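You operate a simulated robot arm through the tools that you are given. There is no shell and no other tool. Be economical: measure what you need, move in short steps, check, and stop when the job is done.

Carry out the task below with a simulated robot arm. There is one attempt and no reset: what you move stays moved.

Task
Let the 600 ml bottle share its air with the 200 ml one, then close both and vent the rail.
Fine: wait till both show the same; open the black valve knob between them; close it and the yellow one again. Where these are worked on the way, their far stop is far enough and under half their travel is too little: black valve knob.

The check looks at the end state, three seconds after you hand in, the way a careful person would. Anything else that was tipped, shoved, dropped, spilled or broken makes it a failure.

Robot
A 6-joint arm with a two-finger gripper on a trunk, on a base that drives. Base frame: it is fixed to the floor where the robot stands at the start and does not move with it; the origin is under the middle of the robot, x ahead of it, y to its left, z up; the surface under the hand at the start is at about z = 0.73. Readings come in m, rad, newtons and seconds.
It reaches about 1.298 m from its shoulder. Its first joint turns from -2.601 to 2.601 rad. Places, roughly: 100 ml bottle [0.6, 0.3, 0.8]; 200 ml bottle [0.6, 0.2, 0.8]; 300 ml bottle [0.6, 0, 0.8]; 400 ml bottle [0.6, -0.1, 0.8]; 600 ml bottle [0.6, -0.2, 0.8]; black valve knob [0.5, 0.1, 0.8]; left lever of the bottle stand [0.4, 0.4, 0.8]; right lever of the bottle stand [0.4, -0.3, 0.8]; right rail gauge [0.5, 0, 0.8]; yellow valve knob [0.5, 0.4, 0.8]. Payload 1.57 kg.
Tool frame: the origin (TCP) lies between the finger pads and is the grasp point; the fingertips stand 0.021 m ahead of it; z points along the fingers, y is the line along which they close. The gripper opens to 0.07 m. The gripper's body begins 0.05 m behind the TCP.
Orientation is told as [roll, pitch, yaw] about the base's x, y, z axes, in that order, counted from this pose: with the fingers straight down and closing along the base's y, the tool's x points along the base's -x, its y along +y and its z along -z.

Tools
- The arm moves only by the tool play_rows. Its argument "increments" is a list of rows, each a list of 7 numbers: the shift along the base's x, y, z in mm, then the turn, a rotation vector about the base's x, y, z in degrees, then the opening, from 0 (shut) to 1 (fully open). In form: [[x, y, z, wx, wy, wz, fingers], ...]. A call has 1 to 20 rows; each row is the pose to reach, as a shift and turn from the pose commanded when the call began. A row lasts 0.2 s, in which the tool goes at most 0.05 m and 0.15 rad; a call with a longer step from one row to the next is refused whole, and so is a gripper value outside its range. Where a pose cannot be reached the arm comes as near as it can. A force on the tool above 60 N (or 10 N above the force at the start of the call, whichever is more), or a blocked arm, ends the call early, and 0.2 s more pass. Each finger halts on what it meets, pressing with about 30 N; the grip force reading is that of the motor and also rises with nothing between the fingers. The clock runs only during rows and for 0.2 s after the last one: add rows that repeat a pose to give the fingers time. It gives the time, the measured TCP pose, the force on the tool (base axes), the opening and the grip force at its end, in the units of the frame above (readings bear some noise), with the torque about the TCP (base axes, N m) and any sound that the robot's microphone picked up.
- Cameras (640 x 400 px; columns grow to the right, rows downward): "scene" is now at [0.0302, 0.1545, 1.7343]; the picture's right is [0.01, -1.00, 0.00], its down [-0.76, -0.01, -0.65] and it looks along [0.65, 0.01, -0.76] (base axes); focal length 294 px, centre (320, 200). "wrist" rides on the gripper at [0.079, 0.004, -0.081] in the tool frame; the picture's right is [-0.05, 1.00, 0.00], its down [-0.67, -0.04, -0.74] and it looks along [-0.74, -0.04, 0.67] (tool axes); focal length 256 px, centre (320, 200). There is no depth. A picture from a camera that has moved, and an enlarged one, comes with that camera's place and axes in the base frame and with its lens.
- grab_frame(camera): a new picture of that camera. No time passes.
- slide_trunk(by): slides the trunk up (or, below 0, down) by that many m; the arm and the scene camera ride with it, the base frame stays. It gives what a move gives, with no picture.
- steer(legs): drives the robot by 1 to 6 legs, each [ahead, turn to the left] in m and rad, along the robot's own axes; the way and the turn of a leg run together, so that a leg with both is an arc; at most 1.5 m and 3.142 rad a leg. The arm and the cameras ride along, it lands a little off, and it stops where it bumps. It gives what a move gives.
- turn_head(pan, tilt): turns the head with the scene camera to pan (to the left, within 2.705 rad either way) and tilt (down, from -0.506 to 1.204), counted from straight ahead of the robot. It gives what a move gives.
- close_up(camera, box): a new picture of the part [left, top, right, bottom] of that camera's present view, enlarged. No time passes.
- sign_off(): hands the job in; it is judged then, once.

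Go step by step. Nothing tells you exact positions but the pictures and the camera data: compare them with the known pose of the tool, close in by small moves and look again before you grip or let go. The budget is 120 turns and 82 pictures, counting those below and the enlarged ones. Unless the task says otherwise, let go and move clear before handing in, and close with one line.

The tools are called after "Call:" as a command line: name --pt "numbers of a row" for each row, then --argument value for the rest, lists and objects as JSON in quotes. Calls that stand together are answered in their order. play_rows: Moves the arm, as the interface text tells. Its arguments: {"type":"object","properties":{"increments":{"type":"array","items":{"type":"array","items":{"type":"number"}}}},"required":["increments"]} The other tools are called the same way: slide_trunk (by) slides the trunk up or down; steer (legs) drives the base; turn_head (pan, tilt) turns the head that bears the scene camera; grab_frame (camera) takes a picture; close_up (camera, box) takes an enlarged picture of a part of a camera's view; sign_off () hands the job in.

At the start:

```text
clock: 0.0
ee_pos: [0.6886, 0.3501, 1.0723]
tool_rot: [-0.001, 0.001, 0.013]
wrist_force: [-0.3, -0.4, 0.9]
ft_torque: [-0.01, 0.02, 0.01]
grip_width: 0.0699
gripper_force: 0.1
trunk travel left (down, up): [-0.754, 0.216]
robot x, y, heading: [0.0046, -0.0131, 0.003]
head pan, tilt: [0.009, 0.86]
```

scene: 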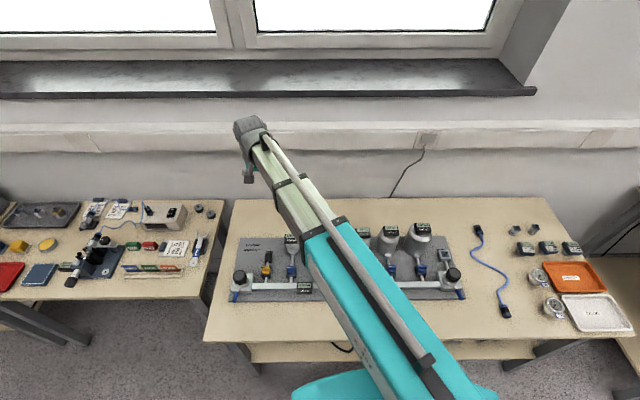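
wrist: 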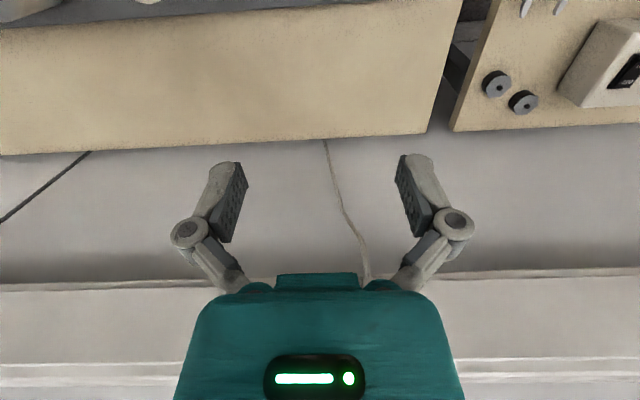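

I see the bottle stand on the right-hand bench, partly hidden by the arm. I'll take enlarged views to read the layout.

Call:
close_up --camera "scene" --box '[220, 210, 350, 310]'

Call:
close_up --camera "scene" --box '[340, 210, 470, 310]'

```text
4.00 times, centred on (285, 260) of scene
camera zoom: at [0.0302, 0.1545, 1.7343], right [0.01, -1.0, 0.0], down [-0.76, -0.01, -0.65], along [0.65, 0.01, -0.76], focal length 1174 px, centre (460, -40)
```

zoom: 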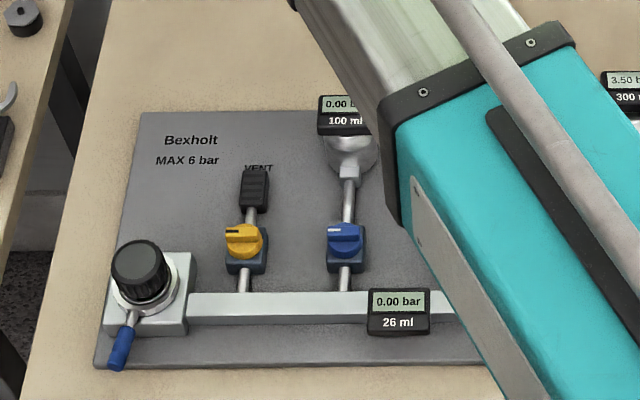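

```text
4.00 times, centred on (405, 260) of scene
camera zoom: at [0.0302, 0.1545, 1.7343], right [0.01, -1.0, 0.0], down [-0.76, -0.01, -0.65], along [0.65, 0.01, -0.76], focal length 1174 px, centre (-20, -40)
```

zoom: 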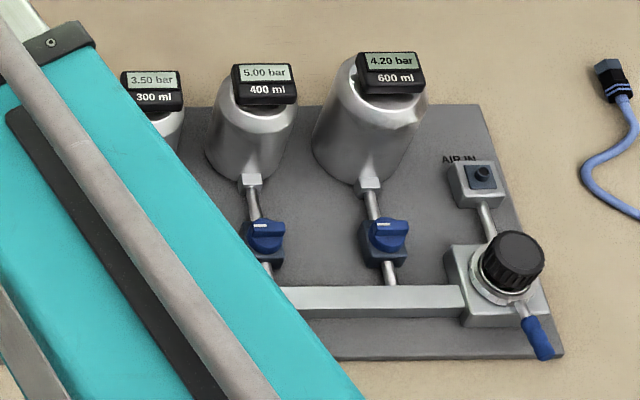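

The arm hides the middle of the stand. I'll swing it up and to the left, then look.

Call:
play_rows --pt "-20 40 20 0 0 0 1" --pt "-40 85 20 0 0 0 1" --pt "-60 130 20 0 0 0 1" --pt "-80 175 20 0 0 0 1" --pt "-100 220 20 0 0 0 1" --pt "-120 265 20 0 0 0 1" --pt "-140 310 20 0 0 0 1" --pt "-160 350 20 0 0 0 1"

Call:
grab_frame --camera "scene"

```text
clock: 1.8
ee_pos: [0.5288, 0.7017, 1.073]
tool_rot: [0.0, -0.001, 0.012]
wrist_force: [-0.1, -0.2, -0.2]
ft_torque: [-0.01, 0.0, 0.0]
grip_width: 0.0699
gripper_force: 0.0
out of reach, approached as far as the arm can: row 1, 2, 3, 4, 5, 6, 7, 8
trunk travel left (down, up): [-0.754, 0.216]
robot x, y, heading: [0.0024, -0.0135, 0.001]
head pan, tilt: [0.009, 0.86]
```

```text
77 pictures are left
camera scene: at [0.03, 0.155, 1.7343], right [0.01, -1.0, 0.0], down [-0.76, -0.01, -0.65], along [0.65, 0.0, -0.76], focal length 294 px, centre (320, 200)
```

scene: 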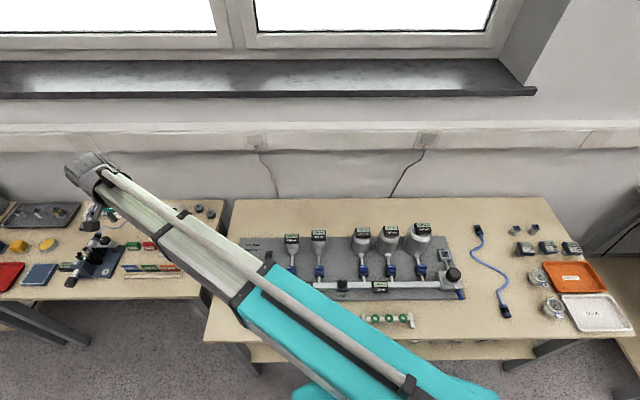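

Call:
close_up --camera "scene" --box '[270, 215, 370, 315]'

Call:
close_up --camera "scene" --box '[350, 210, 470, 340]'

```text
4.00 times, centred on (320, 265) of scene
camera zoom: at [0.03, 0.155, 1.7343], right [0.01, -1.0, 0.0], down [-0.76, -0.01, -0.65], along [0.65, 0.0, -0.76], focal length 1174 px, centre (320, -60)
```

zoom: 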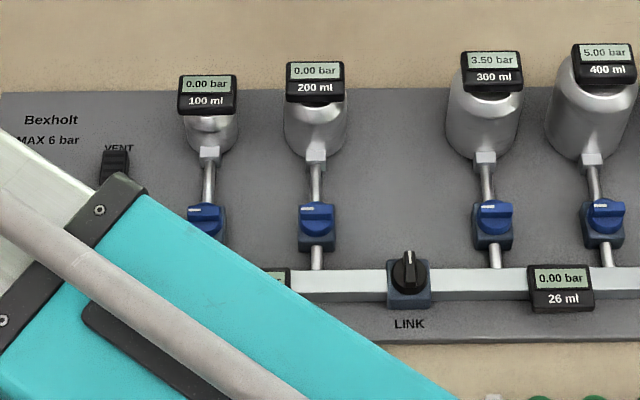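

```text
3.08 times, centred on (410, 275) of scene
camera zoom: at [0.03, 0.155, 1.7343], right [0.01, -1.0, 0.0], down [-0.76, -0.01, -0.65], along [0.65, 0.0, -0.76], focal length 903 px, centre (43, -31)
```

zoom: 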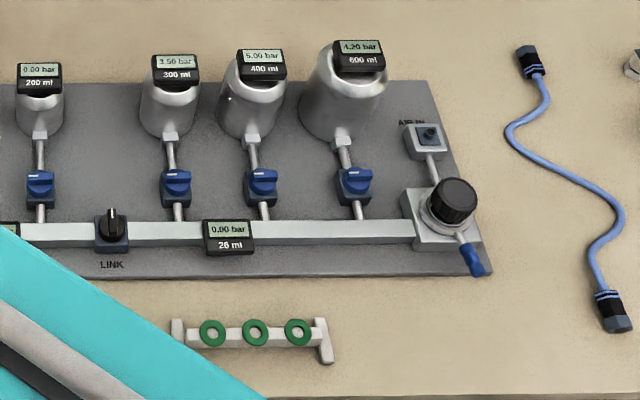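

The black LINK knob looks closed, with its handle along x, near (0.48, 0.085). The blue and yellow knobs also look closed, with handles along y. I'll bring the hand above the black knob and look with the wrist camera.

Call:
play_rows --pt "-4 -45 0 0 0 0 1" --pt "-8 -90 0 0 0 0 1" --pt "-12 -135 0 0 0 0 1" --pt "-16 -180 0 0 0 0 1" --pt "-20 -225 0 0 0 0 1" --pt "-24 -270 0 0 0 0 1" --pt "-28 -315 0 0 0 0 1" --pt "-32 -360 0 0 0 0 1" --pt "-36 -405 0 0 0 0 1" --pt "-40 -450 0 0 0 0 1" --pt "-44 -495 0 0 0 0 1" --pt "-48 -540 0 0 0 0 1" --pt "-48 -585 0 0 0 0 1" --pt "-48 -617 -30 0 0 0 1" --pt "-48 -617 -70 0 0 0 1"

Call:
grab_frame --camera "wrist"

Call:
grab_frame --camera "scene"

```text
clock: 5.0
ee_pos: [0.5249, 0.0976, 1.0733]
tool_rot: [-0.001, 0.002, 0.012]
wrist_force: [0.3, -0.1, -0.4]
ft_torque: [0.01, -0.04, 0.01]
grip_width: 0.0697
gripper_force: 0.0
out of reach, approached as far as the arm can: row 12, 13, 14, 15
trunk travel left (down, up): [-0.754, 0.216]
robot x, y, heading: [-0.0001, -0.0116, 0.002]
head pan, tilt: [0.009, 0.86]
```

```text
74 pictures are left
camera wrist: at [0.4443, 0.0999, 1.154], right [0.04, 1.0, 0.0], down [0.67, -0.03, 0.74], along [0.74, -0.03, -0.67], focal length 256 px, centre (320, 200)
```

wrist: 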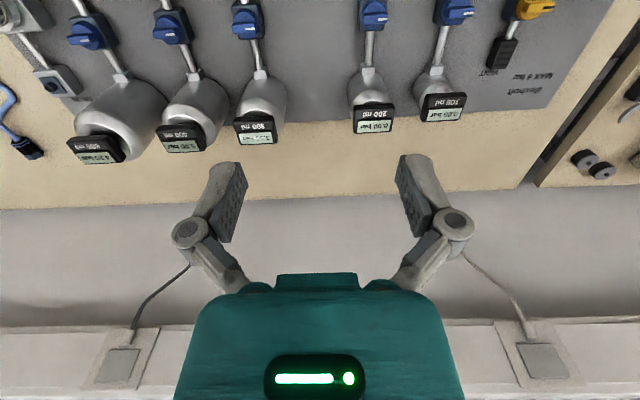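

```text
73 pictures are left
camera scene: at [0.0301, 0.1543, 1.7344], right [0.01, -1.0, 0.0], down [-0.76, -0.01, -0.65], along [0.65, 0.01, -0.76], focal length 294 px, centre (320, 200)
```

scene: 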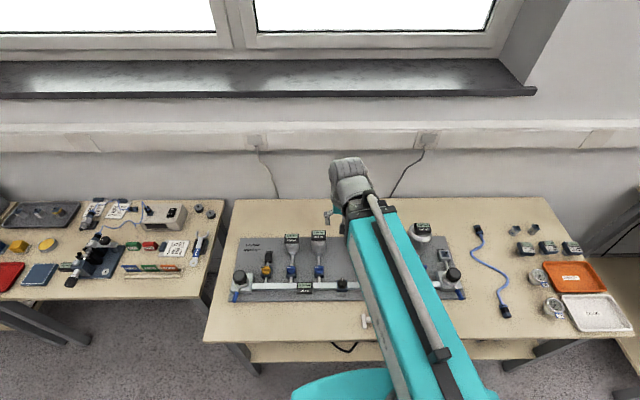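

The arm can't reach closer in than x≈0.525. I'll back the base off by 0.25 m and try the reach again.

Call:
steer --legs '[[-0.25, 0]]'

Call:
play_rows --pt "45 -2 0 0 0 0 1" --pt "90 -4 0 0 0 0 1" --pt "135 -6 0 0 0 0 1" --pt "170 -8 0 0 0 0 1" --pt "205 -10 0 0 0 0 1" --pt "205 -12 -40 0 0 0 1" --pt "205 -12 -80 0 0 0 1" --pt "205 -12 -80 0 0 0 1"

Call:
grab_frame --camera "wrist"

Call:
grab_frame --camera "scene"

```text
clock: 7.1
ee_pos: [0.2731, 0.0978, 1.0726]
tool_rot: [0.001, 0.001, 0.007]
wrist_force: [0.5, -0.3, 0.0]
ft_torque: [-0.01, -0.01, -0.02]
grip_width: 0.0698
gripper_force: 0.0
trunk travel left (down, up): [-0.754, 0.216]
robot x, y, heading: [-0.2504, -0.0099, -0.003]
head pan, tilt: [0.009, 0.86]
```

```text
clock: 8.9
ee_pos: [0.4765, 0.088, 1.0725]
tool_rot: [-0.001, 0.002, 0.006]
wrist_force: [0.6, -0.6, 0.2]
ft_torque: [-0.03, 0.01, -0.04]
grip_width: 0.0698
gripper_force: 0.0
out of reach, approached as far as the arm can: row 6, 7, 8
trunk travel left (down, up): [-0.754, 0.216]
robot x, y, heading: [-0.2506, -0.0099, -0.001]
head pan, tilt: [0.009, 0.86]
```

```text
72 pictures are left
camera wrist: at [0.3962, 0.09, 1.1539], right [0.05, 1.0, 0.0], down [0.67, -0.03, 0.74], along [0.74, -0.03, -0.67], focal length 256 px, centre (320, 200)
```

wrist: 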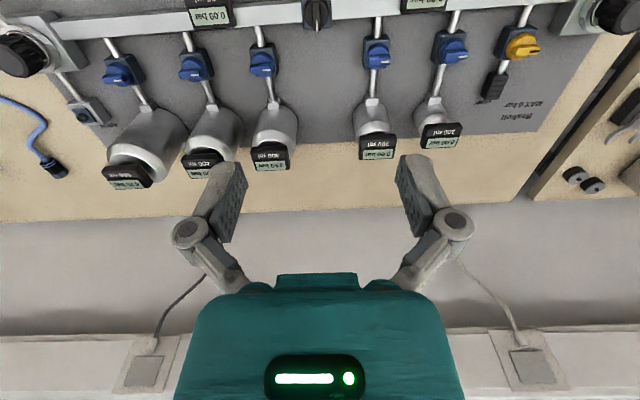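

```text
71 pictures are left
camera scene: at [-0.2214, 0.1546, 1.7343], right [0.0, -1.0, 0.0], down [-0.76, 0.0, -0.65], along [0.65, 0.0, -0.76], focal length 294 px, centre (320, 200)
```

scene: 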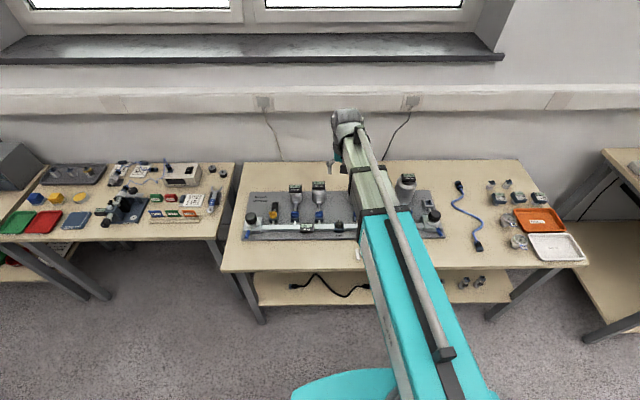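

The arm can't go below z≈1.07 at this trunk height, so the trunk has to come down. The bottle displays top out around z≈0.83–0.86, so lowering 0.12 m is safe.

Call:
slide_trunk --by -0.12

Call:
grab_frame --camera "wrist"

```text
clock: 10.4
ee_pos: [0.477, 0.0878, 0.9533]
tool_rot: [0.0, 0.002, 0.007]
wrist_force: [0.2, 0.0, 0.0]
ft_torque: [0.01, -0.01, 0.0]
grip_width: 0.0701
gripper_force: 0.0
trunk travel left (down, up): [-0.634, 0.336]
robot x, y, heading: [-0.2507, -0.0098, -0.004]
head pan, tilt: [0.009, 0.86]
```

```text
70 pictures are left
camera wrist: at [0.396, 0.09, 1.034], right [0.05, 1.0, 0.0], down [0.67, -0.03, 0.74], along [0.74, -0.03, -0.67], focal length 256 px, centre (320, 200)
```

wrist: 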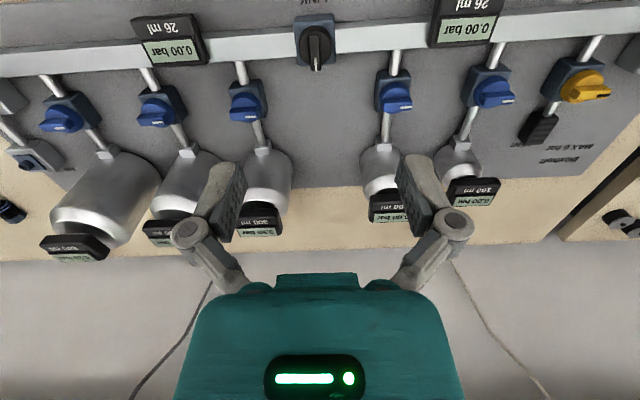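

Clear view now. I'll raise the arm by 0.15 m and then lower the trunk by 0.2 m, so the arm has downward room.

Call:
play_rows --pt "0 0 45 0 0 0 1" --pt "0 0 90 0 0 0 1" --pt "0 0 135 0 0 0 1" --pt "0 0 170 0 0 0 1"

Call:
slide_trunk --by -0.2

Call:
grab_frame --camera "wrist"

Call:
grab_frame --camera "scene"

```text
clock: 11.4
ee_pos: [0.4775, 0.0878, 0.9529]
tool_rot: [0.001, 0.002, 0.005]
wrist_force: [0.2, -0.5, -0.2]
ft_torque: [0.02, 0.0, 0.03]
grip_width: 0.07
gripper_force: 0.0
out of reach, approached as far as the arm can: row 1, 2, 3, 4
trunk travel left (down, up): [-0.634, 0.336]
robot x, y, heading: [-0.2549, -0.0145, -0.003]
head pan, tilt: [0.009, 0.86]
```

```text
clock: 13.2
ee_pos: [0.4753, 0.0884, 0.7726]
tool_rot: [0.0, -0.002, 0.005]
wrist_force: [-1.3, 0.7, 29.7]
ft_torque: [0.15, 0.05, -0.03]
grip_width: 0.0705
gripper_force: 0.2
trunk travel left (down, up): [-0.451, 0.519]
robot x, y, heading: [-0.2513, -0.0145, -0.005]
head pan, tilt: [0.009, 0.86]
stopped: the force on the tool passed its limit at 108 N (the readings are from after the stop); the commanded pose is now the measured one
```

```text
69 pictures are left
camera wrist: at [0.3954, 0.0898, 0.8528], right [0.05, 1.0, 0.0], down [0.66, -0.03, 0.75], along [0.75, -0.03, -0.67], focal length 256 px, centre (320, 200)
```

wrist: 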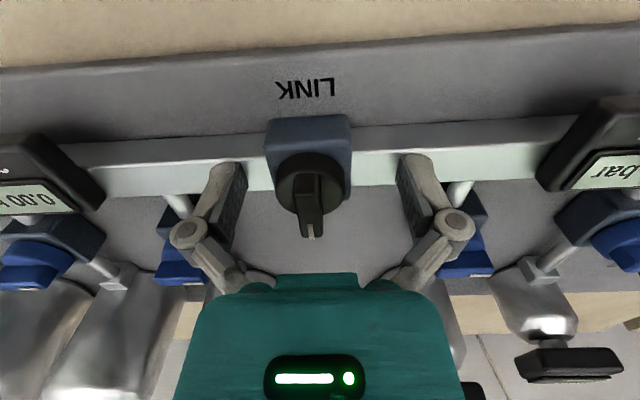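

```text
68 pictures are left
camera scene: at [-0.2244, 0.1543, 1.432], right [0.0, -1.0, 0.0], down [-0.76, 0.0, -0.65], along [0.65, 0.0, -0.76], focal length 294 px, centre (320, 200)
```

scene: 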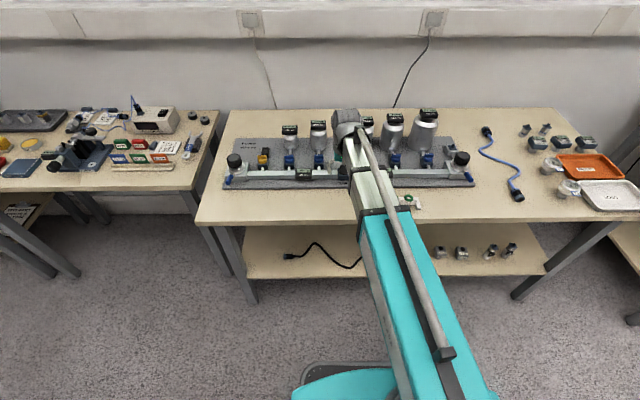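

The height only changes with the trunk, because the arm telescopes horizontally. The fingertips have just touched the rail. I'll lift 8 mm and centre on the LINK knob at about (0.482, 0.082).

Call:
slide_trunk --by 0.008

Call:
close_up --camera "wrist" --box '[160, 60, 480, 280]'

```text
clock: 13.8
ee_pos: [0.4783, 0.088, 0.7785]
tool_rot: [0.001, -0.002, 0.009]
wrist_force: [0.1, -0.2, -0.6]
ft_torque: [0.02, 0.03, 0.02]
grip_width: 0.0698
gripper_force: 0.0
trunk travel left (down, up): [-0.459, 0.511]
robot x, y, heading: [-0.251, -0.0097, -0.003]
head pan, tilt: [0.009, 0.86]
```

```text
1.82 times, centred on (320, 170) of wrist
camera zoom: at [0.3973, 0.09, 0.8588], right [0.05, 1.0, 0.0], down [0.67, -0.03, 0.75], along [0.74, -0.03, -0.67], focal length 465 px, centre (320, 254)
```

zoom: 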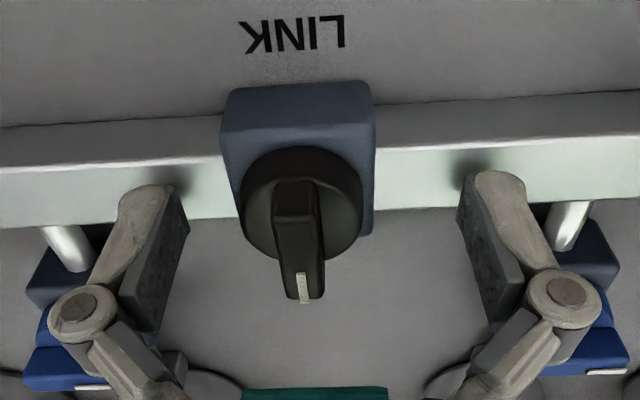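

The knob sits about 6 mm toward −y of the TCP. I'll centre on it and close the fingers on the handle.

Call:
play_rows --pt "3 -6 0 0 0 0 1" --pt "3 -6 0 0 0 0 0.6" --pt "3 -6 0 0 0 0 0.3" --pt "3 -6 0 0 0 0 0.1" --pt "3 -6 0 0 0 0 0" --pt "3 -6 0 0 0 0 0" --pt "3 -6 0 0 0 0 0"

Call:
close_up --camera "wrist" --box '[160, 60, 480, 280]'

```text
clock: 14.9
ee_pos: [0.4788, 0.0818, 0.7823]
tool_rot: [-0.001, -0.007, 0.009]
wrist_force: [2.4, 1.7, 63.2]
ft_torque: [-0.15, 0.36, 0.11]
grip_width: 0.0405
gripper_force: 32.1
trunk travel left (down, up): [-0.459, 0.511]
robot x, y, heading: [-0.2501, -0.0146, -0.001]
head pan, tilt: [0.009, 0.86]
stopped in row 5: the force on the tool passed its limit at 62 N (the readings are from after the stop); the commanded pose is now the measured one
```

```text
1.82 times, centred on (320, 170) of wrist
camera zoom: at [0.3981, 0.0842, 0.8623], right [0.05, 1.0, 0.0], down [0.66, -0.03, 0.75], along [0.75, -0.03, -0.66], focal length 465 px, centre (320, 254)
```

zoom: 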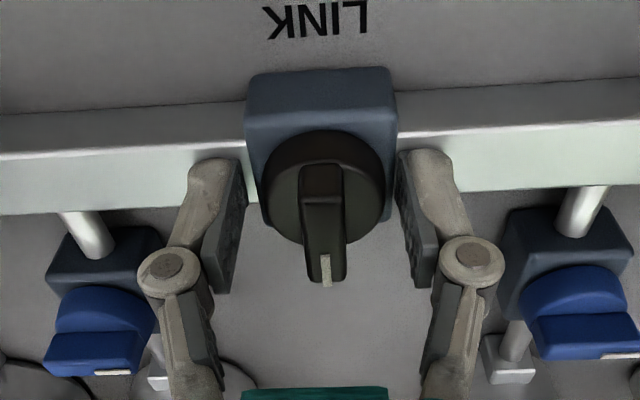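

The fingertips are riding on the valve block, so I'm a little low. I'll lift 10 mm and close again.

Call:
slide_trunk --by 0.012

Call:
play_rows --pt "0 0 0 0 0 0 0.5" --pt "2 0 0 0 0 0 0.3" --pt "2 0 0 0 0 0 0.1" --pt "2 0 0 0 0 0 0" --pt "2 0 0 0 0 0 0" --pt "2 0 0 0 0 0 0"

Call:
close_up --camera "wrist" --box '[160, 60, 480, 280]'

```text
clock: 15.5
ee_pos: [0.4826, 0.0828, 0.7896]
tool_rot: [0.004, -0.004, 0.006]
wrist_force: [-8.4, 7.3, -14.3]
ft_torque: [0.09, -0.34, -0.06]
grip_width: 0.031
gripper_force: 32.1
trunk travel left (down, up): [-0.471, 0.499]
robot x, y, heading: [-0.253, -0.0118, -0.005]
head pan, tilt: [0.009, 0.86]
```

```text
clock: 16.9
ee_pos: [0.4843, 0.0828, 0.7911]
tool_rot: [0.0, -0.002, 0.01]
wrist_force: [-6.9, 12.9, 4.0]
ft_torque: [0.46, 0.43, -0.1]
grip_width: 0.0309
gripper_force: 31.9
trunk travel left (down, up): [-0.471, 0.499]
robot x, y, heading: [-0.2529, -0.0171, -0.001]
head pan, tilt: [0.009, 0.86]
```

```text
1.82 times, centred on (320, 170) of wrist
camera zoom: at [0.4023, 0.0853, 0.8713], right [0.04, 1.0, 0.0], down [0.66, -0.03, 0.75], along [0.75, -0.03, -0.67], focal length 465 px, centre (320, 254)
```

zoom: 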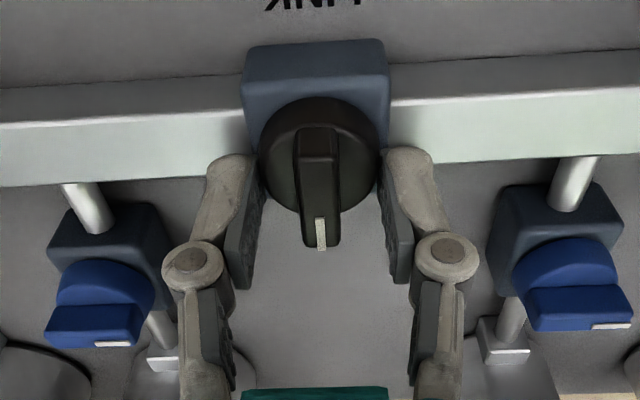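

The fingers now hold the 31 mm disc below the handle. I'll open, rise 10 mm and take the bar itself.

Call:
play_rows --pt "0 0 0 0 0 0 0.6" --pt "0 0 0 0 0 0 0.6"

Call:
slide_trunk --by 0.01

Call:
play_rows --pt "0 0 0 0 0 0 0.3" --pt "0 0 0 0 0 0 0.1" --pt "0 0 0 0 0 0 0" --pt "0 0 0 0 0 0 0" --pt "0 0 0 0 0 0 0"

Call:
close_up --camera "wrist" --box '[160, 60, 480, 280]'

```text
clock: 17.5
ee_pos: [0.4844, 0.0806, 0.7894]
tool_rot: [0.0, -0.004, 0.005]
wrist_force: [0.0, 0.5, -0.2]
ft_torque: [0.0, 0.03, 0.05]
grip_width: 0.042
gripper_force: 0.0
trunk travel left (down, up): [-0.471, 0.499]
robot x, y, heading: [-0.2519, -0.014, -0.006]
head pan, tilt: [0.009, 0.86]
```

```text
clock: 18.1
ee_pos: [0.4838, 0.0821, 0.8001]
tool_rot: [0.001, -0.003, 0.008]
wrist_force: [-0.4, -0.9, 0.1]
ft_torque: [-0.01, -0.01, -0.03]
grip_width: 0.0421
gripper_force: 0.0
trunk travel left (down, up): [-0.481, 0.489]
robot x, y, heading: [-0.2554, -0.0128, -0.005]
head pan, tilt: [0.009, 0.86]
```

```text
clock: 19.3
ee_pos: [0.4842, 0.0819, 0.7996]
tool_rot: [0.003, -0.002, 0.009]
wrist_force: [-0.3, 12.5, 0.6]
ft_torque: [0.29, -0.12, -0.05]
grip_width: 0.0101
gripper_force: 31.6
trunk travel left (down, up): [-0.481, 0.489]
robot x, y, heading: [-0.254, -0.013, -0.003]
head pan, tilt: [0.009, 0.86]
```

```text
1.82 times, centred on (320, 170) of wrist
camera zoom: at [0.403, 0.0852, 0.8808], right [0.04, 1.0, 0.0], down [0.66, -0.03, 0.75], along [0.75, -0.03, -0.66], focal length 465 px, centre (320, 254)
```

zoom: 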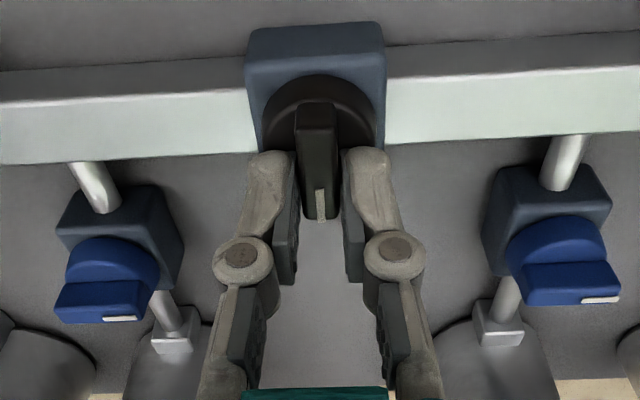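

The bar is gripped (10 mm wide), but about 10 mm off the knob axis, which is near x≈0.473. I'll recentre and regrip.

Call:
play_rows --pt "0 0 0 0 0 0 0.4" --pt "0 0 0 0 0 0 0.4" --pt "-10 1 0 0 0 0 0.4" --pt "-10 1 0 0 0 0 0.1" --pt "-10 1 0 0 0 0 0" --pt "-10 1 0 0 0 0 0" --pt "-10 1 0 0 0 0 0"

Call:
close_up --camera "wrist" --box '[160, 60, 480, 280]'

```text
clock: 20.9
ee_pos: [0.4739, 0.0838, 0.7991]
tool_rot: [-0.002, -0.004, 0.006]
wrist_force: [-1.7, 0.0, -2.9]
ft_torque: [-0.02, -0.12, 0.04]
grip_width: 0.0099
gripper_force: 31.7
trunk travel left (down, up): [-0.481, 0.489]
robot x, y, heading: [-0.2522, -0.0131, -0.006]
head pan, tilt: [0.009, 0.86]
```

```text
1.82 times, centred on (320, 170) of wrist
camera zoom: at [0.3927, 0.0853, 0.8808], right [0.05, 1.0, 0.0], down [0.66, -0.03, 0.75], along [0.75, -0.03, -0.67], focal length 465 px, centre (320, 254)
```

zoom: 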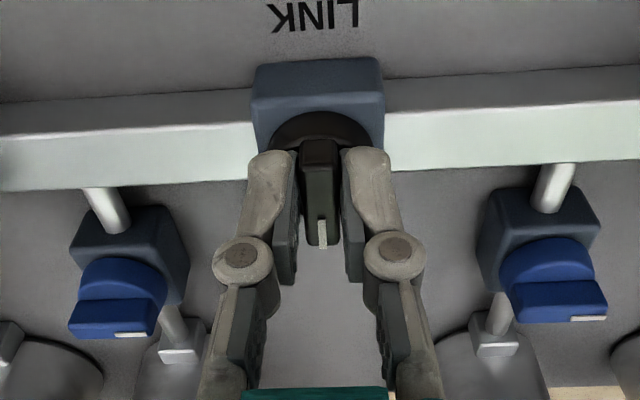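

The grip is centred now. I'll try turning counter-clockwise by 24° first and watch the torque.

Call:
play_rows --pt "0 0 0 0 0 8 0" --pt "0 0 0 0 0 16 0" --pt "0 0 0 0 0 24 0" --pt "0 0 0 0 0 24 0"

Call:
close_up --camera "wrist" --box '[160, 60, 480, 280]'

```text
clock: 21.9
ee_pos: [0.474, 0.0836, 0.8006]
tool_rot: [-0.001, -0.004, 0.426]
wrist_force: [-0.4, -1.8, -0.4]
ft_torque: [-0.03, 0.08, -0.9]
grip_width: 0.017
gripper_force: 31.9
trunk travel left (down, up): [-0.481, 0.489]
robot x, y, heading: [-0.2512, -0.0118, -0.001]
head pan, tilt: [0.009, 0.86]
```

```text
1.82 times, centred on (320, 170) of wrist
camera zoom: at [0.3987, 0.0524, 0.8808], right [-0.37, 0.93, 0.0], down [0.62, 0.24, 0.75], along [0.69, 0.27, -0.66], focal length 465 px, centre (320, 254)
```

zoom: 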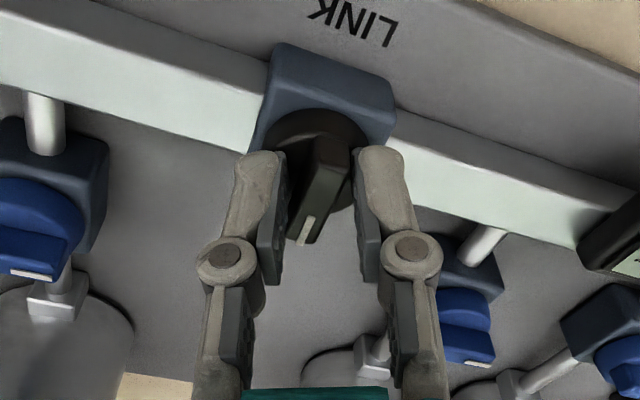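

The bar stayed put and the fingers were wedged apart, so counter-clockwise is its stop. I'll turn clockwise.

Call:
play_rows --pt "0 0 0 0 0 -8 0" --pt "0 0 0 0 0 -16 0" --pt "0 0 0 0 0 -24 0" --pt "0 0 0 0 0 -24 0" --pt "0 0 0 0 0 -32 0" --pt "0 0 0 0 0 -40 0" --pt "0 0 0 0 0 -48 0" --pt "0 0 0 0 0 -54 0" --pt "0 0 0 0 0 -54 0"

Call:
close_up --camera "wrist" --box '[160, 60, 480, 280]'

```text
clock: 23.9
ee_pos: [0.4751, 0.0841, 0.8004]
tool_rot: [0.001, -0.004, -0.515]
wrist_force: [1.7, 18.7, 2.8]
ft_torque: [0.35, -0.19, 0.07]
grip_width: 0.0098
gripper_force: 31.9
trunk travel left (down, up): [-0.481, 0.489]
robot x, y, heading: [-0.251, -0.0122, -0.002]
head pan, tilt: [0.009, 0.86]
```

```text
1.82 times, centred on (320, 170) of wrist
camera zoom: at [0.406, 0.1267, 0.8808], right [0.54, 0.84, 0.0], down [0.56, -0.36, 0.75], along [0.63, -0.4, -0.67], focal length 465 px, centre (320, 254)
```

zoom: 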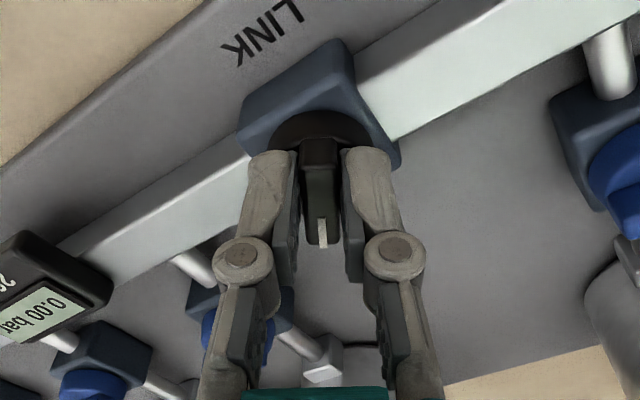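

The knob turns clockwise. I'll continue to the far stop at about 90°.

Call:
play_rows --pt "0 0 0 0 0 -8 0" --pt "0 0 0 0 0 -16 0" --pt "0 0 0 0 0 -24 0" --pt "0 0 0 0 0 -32 0" --pt "0 0 0 0 0 -40 0" --pt "0 0 0 0 0 -48 0" --pt "0 0 0 0 0 -56 0" --pt "0 0 0 0 0 -62 0" --pt "0 0 0 0 0 -62 0"

Call:
close_up --camera "wrist" --box '[160, 60, 480, 280]'

```text
clock: 25.9
ee_pos: [0.4774, 0.086, 0.7992]
tool_rot: [0.012, 0.0, -1.6]
wrist_force: [44.6, 30.5, 26.9]
ft_torque: [0.51, -0.45, 0.51]
grip_width: 0.0105
gripper_force: 32.3
trunk travel left (down, up): [-0.481, 0.489]
robot x, y, heading: [-0.2468, -0.0141, -0.003]
head pan, tilt: [0.009, 0.86]
```

```text
1.82 times, centred on (320, 170) of wrist
camera zoom: at [0.482, 0.1635, 0.8804], right [1.0, -0.08, 0.01], down [-0.06, -0.67, 0.74], along [-0.05, -0.74, -0.67], focal length 465 px, centre (320, 254)
```

zoom: 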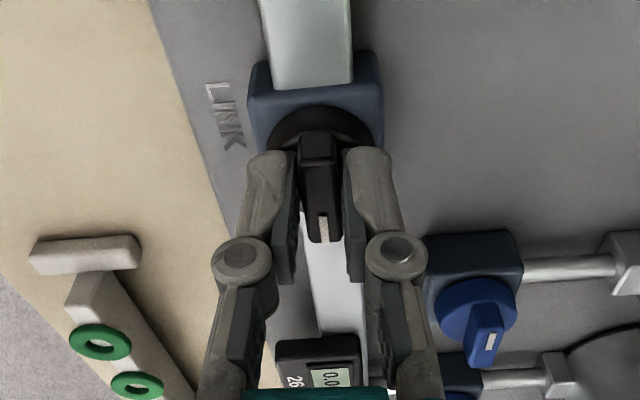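

The LINK mark now lies along the rail, so it is open at its far stop. I'll release and lift 5 cm.

Call:
play_rows --pt "0 0 0 0 0 0 0.3" --pt "0 0 0 0 0 0 0.6" --pt "0 0 0 0 0 0 0.6"

Call:
slide_trunk --by 0.06

Call:
play_rows --pt "0 0 0 0 0 8.5 0.6" --pt "0 0 0 0 0 17 0.6" --pt "0 0 0 0 0 25.5 0.6" --pt "0 0 0 0 0 34 0.6" --pt "0 0 0 0 0 42.5 0.6" --pt "0 0 0 0 0 51 0.6" --pt "0 0 0 0 0 59.5 0.6" --pt "0 0 0 0 0 68 0.6" --pt "0 0 0 0 0 76.5 0.6" --pt "0 0 0 0 0 85 0.6" --pt "0 0 0 0 0 92 0.6"

Call:
play_rows --pt "0 0 0 0 0 8.5 0.6" --pt "0 0 0 0 0 17 0.6" --pt "0 0 0 0 0 25.5 0.6" --pt "0 0 0 0 0 34 0.6" --pt "0 0 0 0 0 42.5 0.6" --pt "0 0 0 0 0 51 0.6" --pt "0 0 0 0 0 59.5 0.6" --pt "0 0 0 0 0 68 0.6" --pt "0 0 0 0 0 76.5 0.6" --pt "0 0 0 0 0 85 0.6" --pt "0 0 0 0 0 90 0.6" --pt "0 0 0 0 0 90 0.6"

Call:
grab_frame --camera "wrist"

```text
clock: 26.7
ee_pos: [0.4744, 0.0835, 0.8007]
tool_rot: [0.0, -0.004, -1.599]
wrist_force: [0.9, 0.2, -0.5]
ft_torque: [0.06, -0.01, 0.04]
grip_width: 0.042
gripper_force: 0.0
trunk travel left (down, up): [-0.481, 0.489]
robot x, y, heading: [-0.2481, -0.0133, -0.002]
head pan, tilt: [0.009, 0.86]
```

```text
clock: 27.7
ee_pos: [0.4744, 0.0817, 0.8601]
tool_rot: [0.0, -0.003, -1.598]
wrist_force: [0.1, -0.4, 0.9]
ft_torque: [-0.01, 0.03, -0.03]
grip_width: 0.042
gripper_force: 0.0
trunk travel left (down, up): [-0.541, 0.429]
robot x, y, heading: [-0.2529, -0.0106, -0.006]
head pan, tilt: [0.009, 0.86]
```

```text
clock: 30.1
ee_pos: [0.4751, 0.0827, 0.8604]
tool_rot: [0.0, -0.003, 0.009]
wrist_force: [-0.6, 0.2, -0.2]
ft_torque: [0.01, 0.03, -0.02]
grip_width: 0.042
gripper_force: 0.0
trunk travel left (down, up): [-0.541, 0.429]
robot x, y, heading: [-0.2546, -0.0147, -0.008]
head pan, tilt: [0.009, 0.86]
```

```text
clock: 32.7
ee_pos: [0.4744, 0.0821, 0.8602]
tool_rot: [0.0, -0.003, 1.579]
wrist_force: [-0.1, -0.1, 0.3]
ft_torque: [0.03, 0.0, 0.08]
grip_width: 0.0421
gripper_force: 0.0
trunk travel left (down, up): [-0.541, 0.429]
robot x, y, heading: [-0.2514, -0.0142, 0.002]
head pan, tilt: [0.009, 0.86]
```

```text
59 pictures are left
camera wrist: at [0.4692, 0.0022, 0.9408], right [-1.0, 0.04, 0.0], down [0.03, 0.66, 0.75], along [0.03, 0.75, -0.66], focal length 256 px, centre (320, 200)
```

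wrist: 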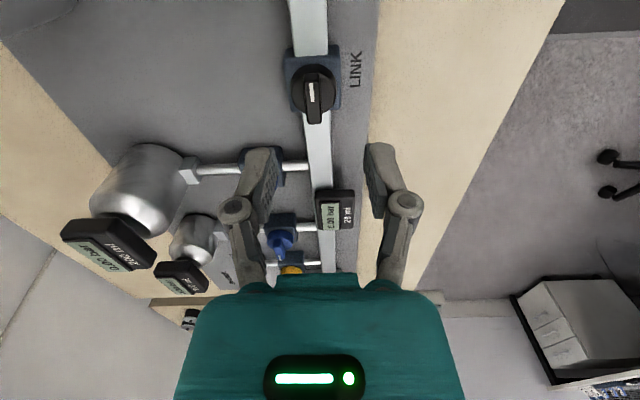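

LINK is open along the rail. Next I'll move above the 200 ml valve at about (0.521, 0.161), still at height.

Call:
play_rows --pt "20 40 0 0 0 0 0.6" --pt "46 78 0 0 0 0 0.6" --pt "46 78 0 0 0 0 0.6"

Call:
grab_frame --camera "wrist"

```text
clock: 33.5
ee_pos: [0.52, 0.1618, 0.8599]
tool_rot: [-0.001, -0.003, 1.579]
wrist_force: [0.5, -0.5, -1.4]
ft_torque: [0.0, -0.02, 0.01]
grip_width: 0.0417
gripper_force: 0.1
trunk travel left (down, up): [-0.541, 0.429]
robot x, y, heading: [-0.256, -0.0115, -0.002]
head pan, tilt: [0.009, 0.86]
```

```text
58 pictures are left
camera wrist: at [0.5141, 0.0799, 0.9407], right [-1.0, 0.05, 0.0], down [0.03, 0.66, 0.75], along [0.03, 0.75, -0.67], focal length 256 px, centre (320, 200)
```

wrist: 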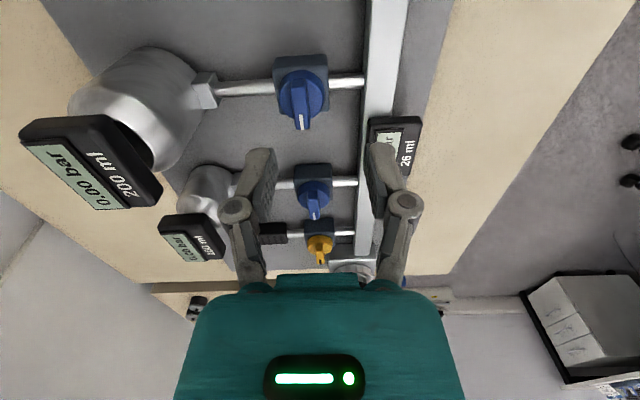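

The 200 ml knob is at about (0.5275, 0.161). I'll shift 7 mm in x, descend and grip.

Call:
play_rows --pt "7 0 0 0 0 0 0.6" --pt "7 0 0 0 0 0 0.6"

Call:
slide_trunk --by -0.045

Call:
grab_frame --camera "wrist"

```text
clock: 34.1
ee_pos: [0.5269, 0.1608, 0.8601]
tool_rot: [0.002, -0.003, 1.58]
wrist_force: [0.3, -0.4, 0.0]
ft_torque: [-0.02, -0.02, -0.02]
grip_width: 0.0421
gripper_force: 0.1
trunk travel left (down, up): [-0.541, 0.429]
robot x, y, heading: [-0.2527, -0.0149, -0.003]
head pan, tilt: [0.009, 0.86]
```

```text
clock: 35.0
ee_pos: [0.5269, 0.1612, 0.8155]
tool_rot: [0.001, -0.002, 1.577]
wrist_force: [0.4, 0.5, 0.1]
ft_torque: [-0.01, 0.02, -0.02]
grip_width: 0.042
gripper_force: 0.2
trunk travel left (down, up): [-0.496, 0.474]
robot x, y, heading: [-0.2514, -0.0108, -0.006]
head pan, tilt: [0.009, 0.86]
```

```text
57 pictures are left
camera wrist: at [0.5218, 0.08, 0.8958], right [-1.0, 0.05, 0.0], down [0.03, 0.66, 0.75], along [0.03, 0.75, -0.66], focal length 256 px, centre (320, 200)
```

wrist: 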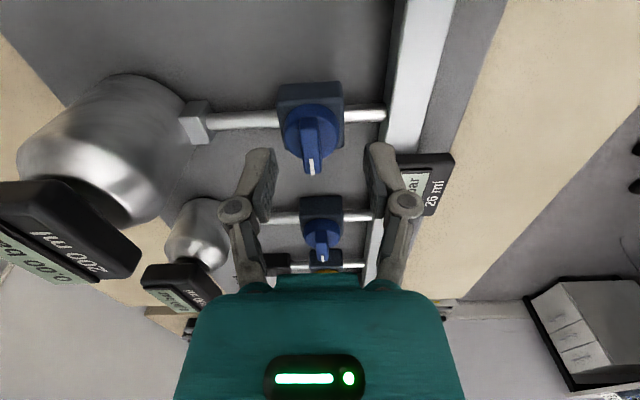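

Aligned. I'll descend to TCP z≈0.80 and close on the bar.

Call:
slide_trunk --by -0.016

Call:
play_rows --pt "2 0 0 0 0 0 0.4" --pt "2 0 0 0 0 0 0.2" --pt "2 0 0 0 0 0 0" --pt "2 0 0 0 0 0 0" --pt "2 0 0 0 0 0 0"

Call:
close_up --camera "wrist" --box '[160, 60, 480, 280]'

```text
clock: 35.6
ee_pos: [0.5263, 0.161, 0.8002]
tool_rot: [-0.001, -0.005, 1.579]
wrist_force: [0.1, -0.2, -1.1]
ft_torque: [-0.02, -0.01, 0.03]
grip_width: 0.042
gripper_force: 0.1
trunk travel left (down, up): [-0.48, 0.49]
robot x, y, heading: [-0.2506, -0.0125, -0.004]
head pan, tilt: [0.009, 0.86]
```

```text
clock: 36.8
ee_pos: [0.5318, 0.1611, 0.7991]
tool_rot: [-0.005, -0.001, 1.577]
wrist_force: [31.8, 2.0, 25.7]
ft_torque: [-0.52, -0.49, -0.13]
grip_width: 0.0099
gripper_force: 31.7
trunk travel left (down, up): [-0.48, 0.49]
robot x, y, heading: [-0.2541, -0.0182, -0.001]
head pan, tilt: [0.009, 0.86]
```

```text
1.82 times, centred on (320, 170) of wrist
camera zoom: at [0.526, 0.0796, 0.88], right [-1.0, 0.05, -0.01], down [0.03, 0.66, 0.75], along [0.04, 0.75, -0.66], focal length 465 px, centre (320, 254)
```

zoom: 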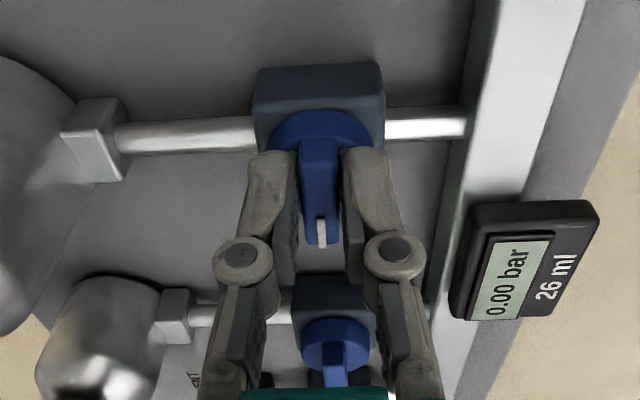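

The bar is gripped; the reaction force says the axis is a few mm further in +x. I'll adjust by 4 mm and turn clockwise by 92°.

Call:
play_rows --pt "4 0 0 0 0 0 0" --pt "4 0 0 0 0 -8 0" --pt "4 0 0 0 0 -16 0" --pt "4 0 0 0 0 -24 0" --pt "4 0 0 0 0 -32 0" --pt "4 0 0 0 0 -40 0" --pt "4 0 0 0 0 -48 0" --pt "4 0 0 0 0 -56 0" --pt "4 0 0 0 0 -64 0" --pt "4 0 0 0 0 -72 0" --pt "4 0 0 0 0 -80 0" --pt "4 0 0 0 0 -87 0" --pt "4 0 0 0 0 -92 0" --pt "4 0 0 0 0 -92 0"

Call:
grab_frame --camera "wrist"

```text
clock: 39.8
ee_pos: [0.5318, 0.1636, 0.8004]
tool_rot: [0.006, -0.001, -0.027]
wrist_force: [-22.5, 27.7, 3.4]
ft_torque: [0.48, 0.85, 0.57]
grip_width: 0.0101
gripper_force: 32.2
trunk travel left (down, up): [-0.48, 0.49]
robot x, y, heading: [-0.2526, -0.0126, -0.001]
head pan, tilt: [0.009, 0.86]
```

```text
55 pictures are left
camera wrist: at [0.4507, 0.1686, 0.8811], right [0.08, 1.0, 0.01], down [0.66, -0.06, 0.75], along [0.74, -0.06, -0.67], focal length 256 px, centre (320, 200)
```

wrist: 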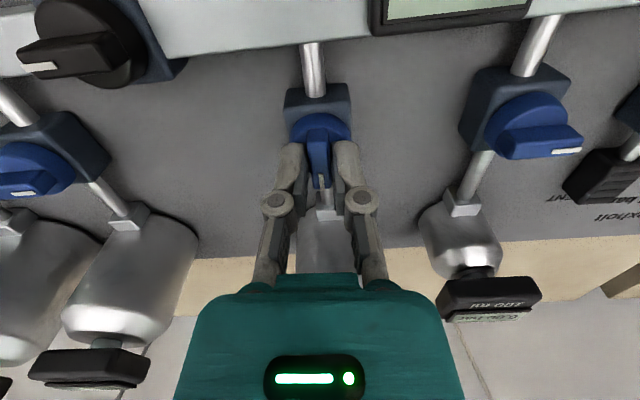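

The 200 ml valve is open at its stop. I'll release, lift 10 cm and travel to above the 600 ml valve (about 0.531, −0.183) with yaw +90°.

Call:
play_rows --pt "0 0 0 0 0 0 0.3" --pt "0 0 0 0 0 0 0.6" --pt "0 0 0 0 0 0 0.6"

Call:
slide_trunk --by 0.08

Call:
play_rows --pt "0 -30 0 0 0 8 0.6" --pt "0 -60 0 0 0 16 0.6" --pt "0 -90 0 0 0 24 0.6" --pt "0 -120 0 0 0 32 0.6" --pt "0 -150 0 0 0 40 0.6" --pt "0 -180 0 0 0 48 0.6" --pt "0 -210 0 0 0 56 0.6" --pt "0 -240 0 0 0 64 0.6" --pt "0 -270 0 0 0 72 0.6" --pt "0 -300 0 0 0 80 0.6" --pt "0 -330 0 0 0 88 0.6" --pt "0 -347 0 0 0 91.5 0.6" --pt "0 -347 0 0 0 91.5 0.6"

Call:
grab_frame --camera "wrist"

Call:
grab_frame --camera "scene"

```text
clock: 40.6
ee_pos: [0.5335, 0.1604, 0.7991]
tool_rot: [0.002, -0.004, -0.029]
wrist_force: [-0.2, -0.8, -0.3]
ft_torque: [0.0, 0.01, 0.02]
grip_width: 0.0419
gripper_force: 0.0
trunk travel left (down, up): [-0.48, 0.49]
robot x, y, heading: [-0.2533, -0.012, -0.008]
head pan, tilt: [0.009, 0.86]
```

```text
clock: 41.8
ee_pos: [0.5325, 0.1608, 0.8791]
tool_rot: [0.0, -0.003, -0.028]
wrist_force: [-0.3, 0.1, -0.5]
ft_torque: [-0.01, 0.01, 0.02]
grip_width: 0.0418
gripper_force: 0.0
trunk travel left (down, up): [-0.56, 0.41]
robot x, y, heading: [-0.2518, -0.0171, -0.005]
head pan, tilt: [0.009, 0.86]
```

```text
clock: 44.6
ee_pos: [0.5351, -0.1872, 0.8775]
tool_rot: [0.0, -0.005, 1.571]
wrist_force: [0.2, -0.9, 0.6]
ft_torque: [0.0, 0.0, -0.01]
grip_width: 0.042
gripper_force: 0.0
trunk travel left (down, up): [-0.56, 0.41]
robot x, y, heading: [-0.2534, -0.013, -0.003]
head pan, tilt: [0.009, 0.86]
```

```text
54 pictures are left
camera wrist: at [0.5278, -0.268, 0.9598], right [-1.0, 0.05, 0.0], down [0.04, 0.66, 0.75], along [0.04, 0.75, -0.66], focal length 256 px, centre (320, 200)
```

wrist: 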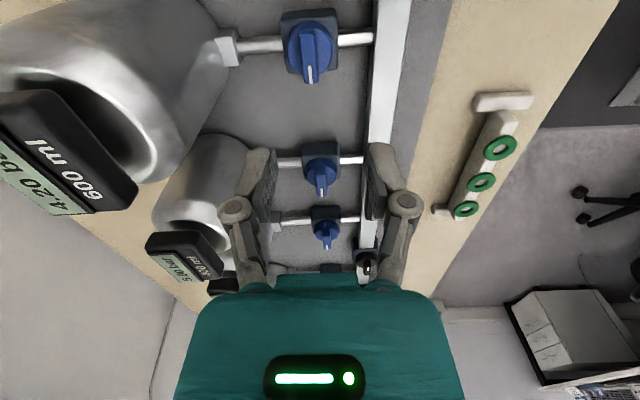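

```text
53 pictures are left
camera scene: at [-0.2214, 0.1545, 1.5406], right [0.0, -1.0, 0.0], down [-0.76, 0.0, -0.65], along [0.65, 0.0, -0.76], focal length 294 px, centre (320, 200)
```

scene: 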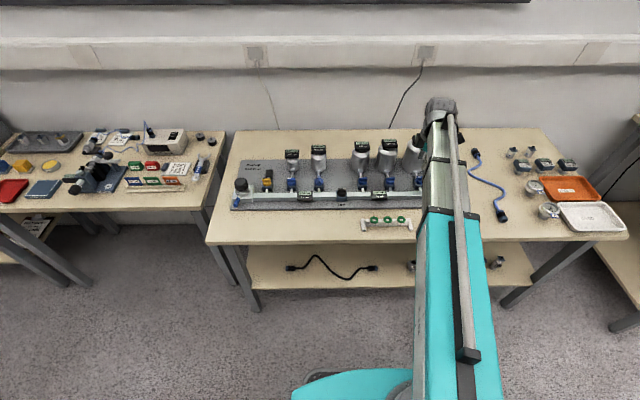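

The 600 ml knob looks to be near (0.537, −0.199). I'll shift, descend 55 mm and check.

Call:
play_rows --pt "1 -12 0 0 0 0 0.6" --pt "1 -12 0 0 0 0 0.6"

Call:
slide_trunk --by -0.06

Call:
grab_frame --camera "wrist"

```text
clock: 45.2
ee_pos: [0.5336, -0.1978, 0.8795]
tool_rot: [0.001, -0.004, 1.569]
wrist_force: [0.2, -0.2, -0.3]
ft_torque: [-0.01, 0.01, 0.02]
grip_width: 0.0419
gripper_force: 0.1
trunk travel left (down, up): [-0.56, 0.41]
robot x, y, heading: [-0.2496, -0.0145, -0.004]
head pan, tilt: [0.009, 0.86]
```

```text
clock: 46.2
ee_pos: [0.5349, -0.198, 0.8183]
tool_rot: [-0.001, -0.004, 1.57]
wrist_force: [-0.8, -0.2, 0.6]
ft_torque: [-0.03, 0.02, 0.01]
grip_width: 0.042
gripper_force: 0.0
trunk travel left (down, up): [-0.5, 0.47]
robot x, y, heading: [-0.2492, -0.0108, -0.004]
head pan, tilt: [0.009, 0.86]
```

```text
52 pictures are left
camera wrist: at [0.5286, -0.2788, 0.8998], right [-1.0, 0.05, 0.0], down [0.04, 0.66, 0.75], along [0.04, 0.75, -0.66], focal length 256 px, centre (320, 200)
```

wrist: 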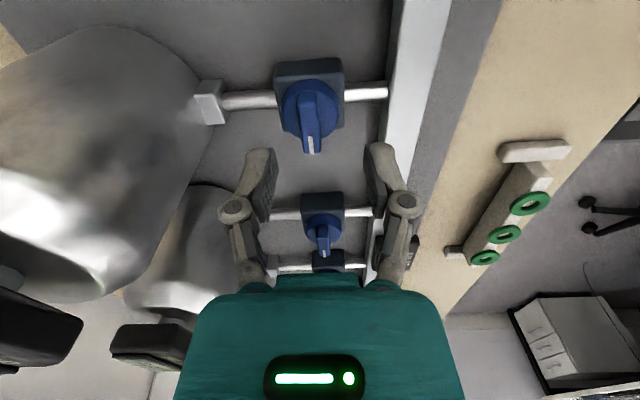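

The knob is at about (0.537, −0.207). I'll shift, descend and grip.

Call:
play_rows --pt "2 -9 0 0 0 0 0.6" --pt "2 -9 0 0 0 0 0.6"

Call:
slide_trunk --by -0.019

Call:
play_rows --pt "0 0 0 0 0 0 0.4" --pt "0 0 0 0 0 0 0.2" --pt "0 0 0 0 0 0 0" --pt "0 0 0 0 0 0 0" --pt "0 0 0 0 0 0 0"

Call:
close_up --camera "wrist" --box '[160, 60, 480, 280]'

```text
clock: 46.8
ee_pos: [0.5362, -0.2065, 0.8186]
tool_rot: [-0.001, -0.004, 1.572]
wrist_force: [0.2, 0.1, -0.2]
ft_torque: [0.04, 0.0, -0.01]
grip_width: 0.0419
gripper_force: 0.1
trunk travel left (down, up): [-0.5, 0.47]
robot x, y, heading: [-0.2503, -0.0111, -0.003]
head pan, tilt: [0.009, 0.86]
```

```text
clock: 47.4
ee_pos: [0.5365, -0.2066, 0.8007]
tool_rot: [0.0, -0.002, 1.572]
wrist_force: [0.8, 0.4, 0.1]
ft_torque: [0.02, -0.01, 0.01]
grip_width: 0.0423
gripper_force: 0.1
trunk travel left (down, up): [-0.481, 0.489]
robot x, y, heading: [-0.2527, -0.0164, -0.002]
head pan, tilt: [0.009, 0.86]
```

```text
clock: 48.6
ee_pos: [0.5397, -0.2067, 0.8009]
tool_rot: [-0.005, -0.005, 1.57]
wrist_force: [30.5, -2.2, 16.5]
ft_torque: [0.34, -0.56, -0.02]
grip_width: 0.01
gripper_force: 31.8
trunk travel left (down, up): [-0.481, 0.489]
robot x, y, heading: [-0.2501, -0.0135, 0.003]
head pan, tilt: [0.009, 0.86]
```

```text
1.82 times, centred on (320, 170) of wrist
camera zoom: at [0.5328, -0.2882, 0.8806], right [-1.0, 0.05, 0.0], down [0.03, 0.66, 0.75], along [0.04, 0.75, -0.67], focal length 465 px, centre (320, 254)
```

zoom: 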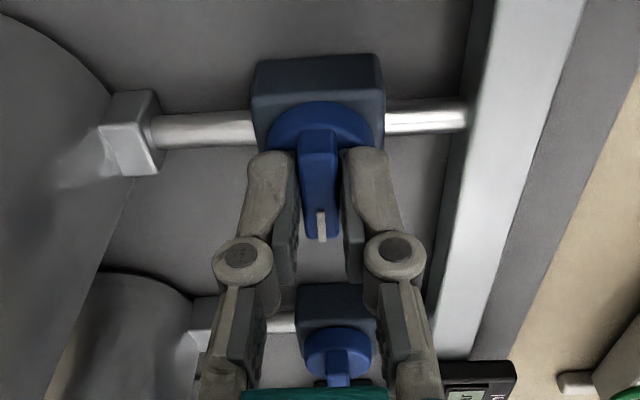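

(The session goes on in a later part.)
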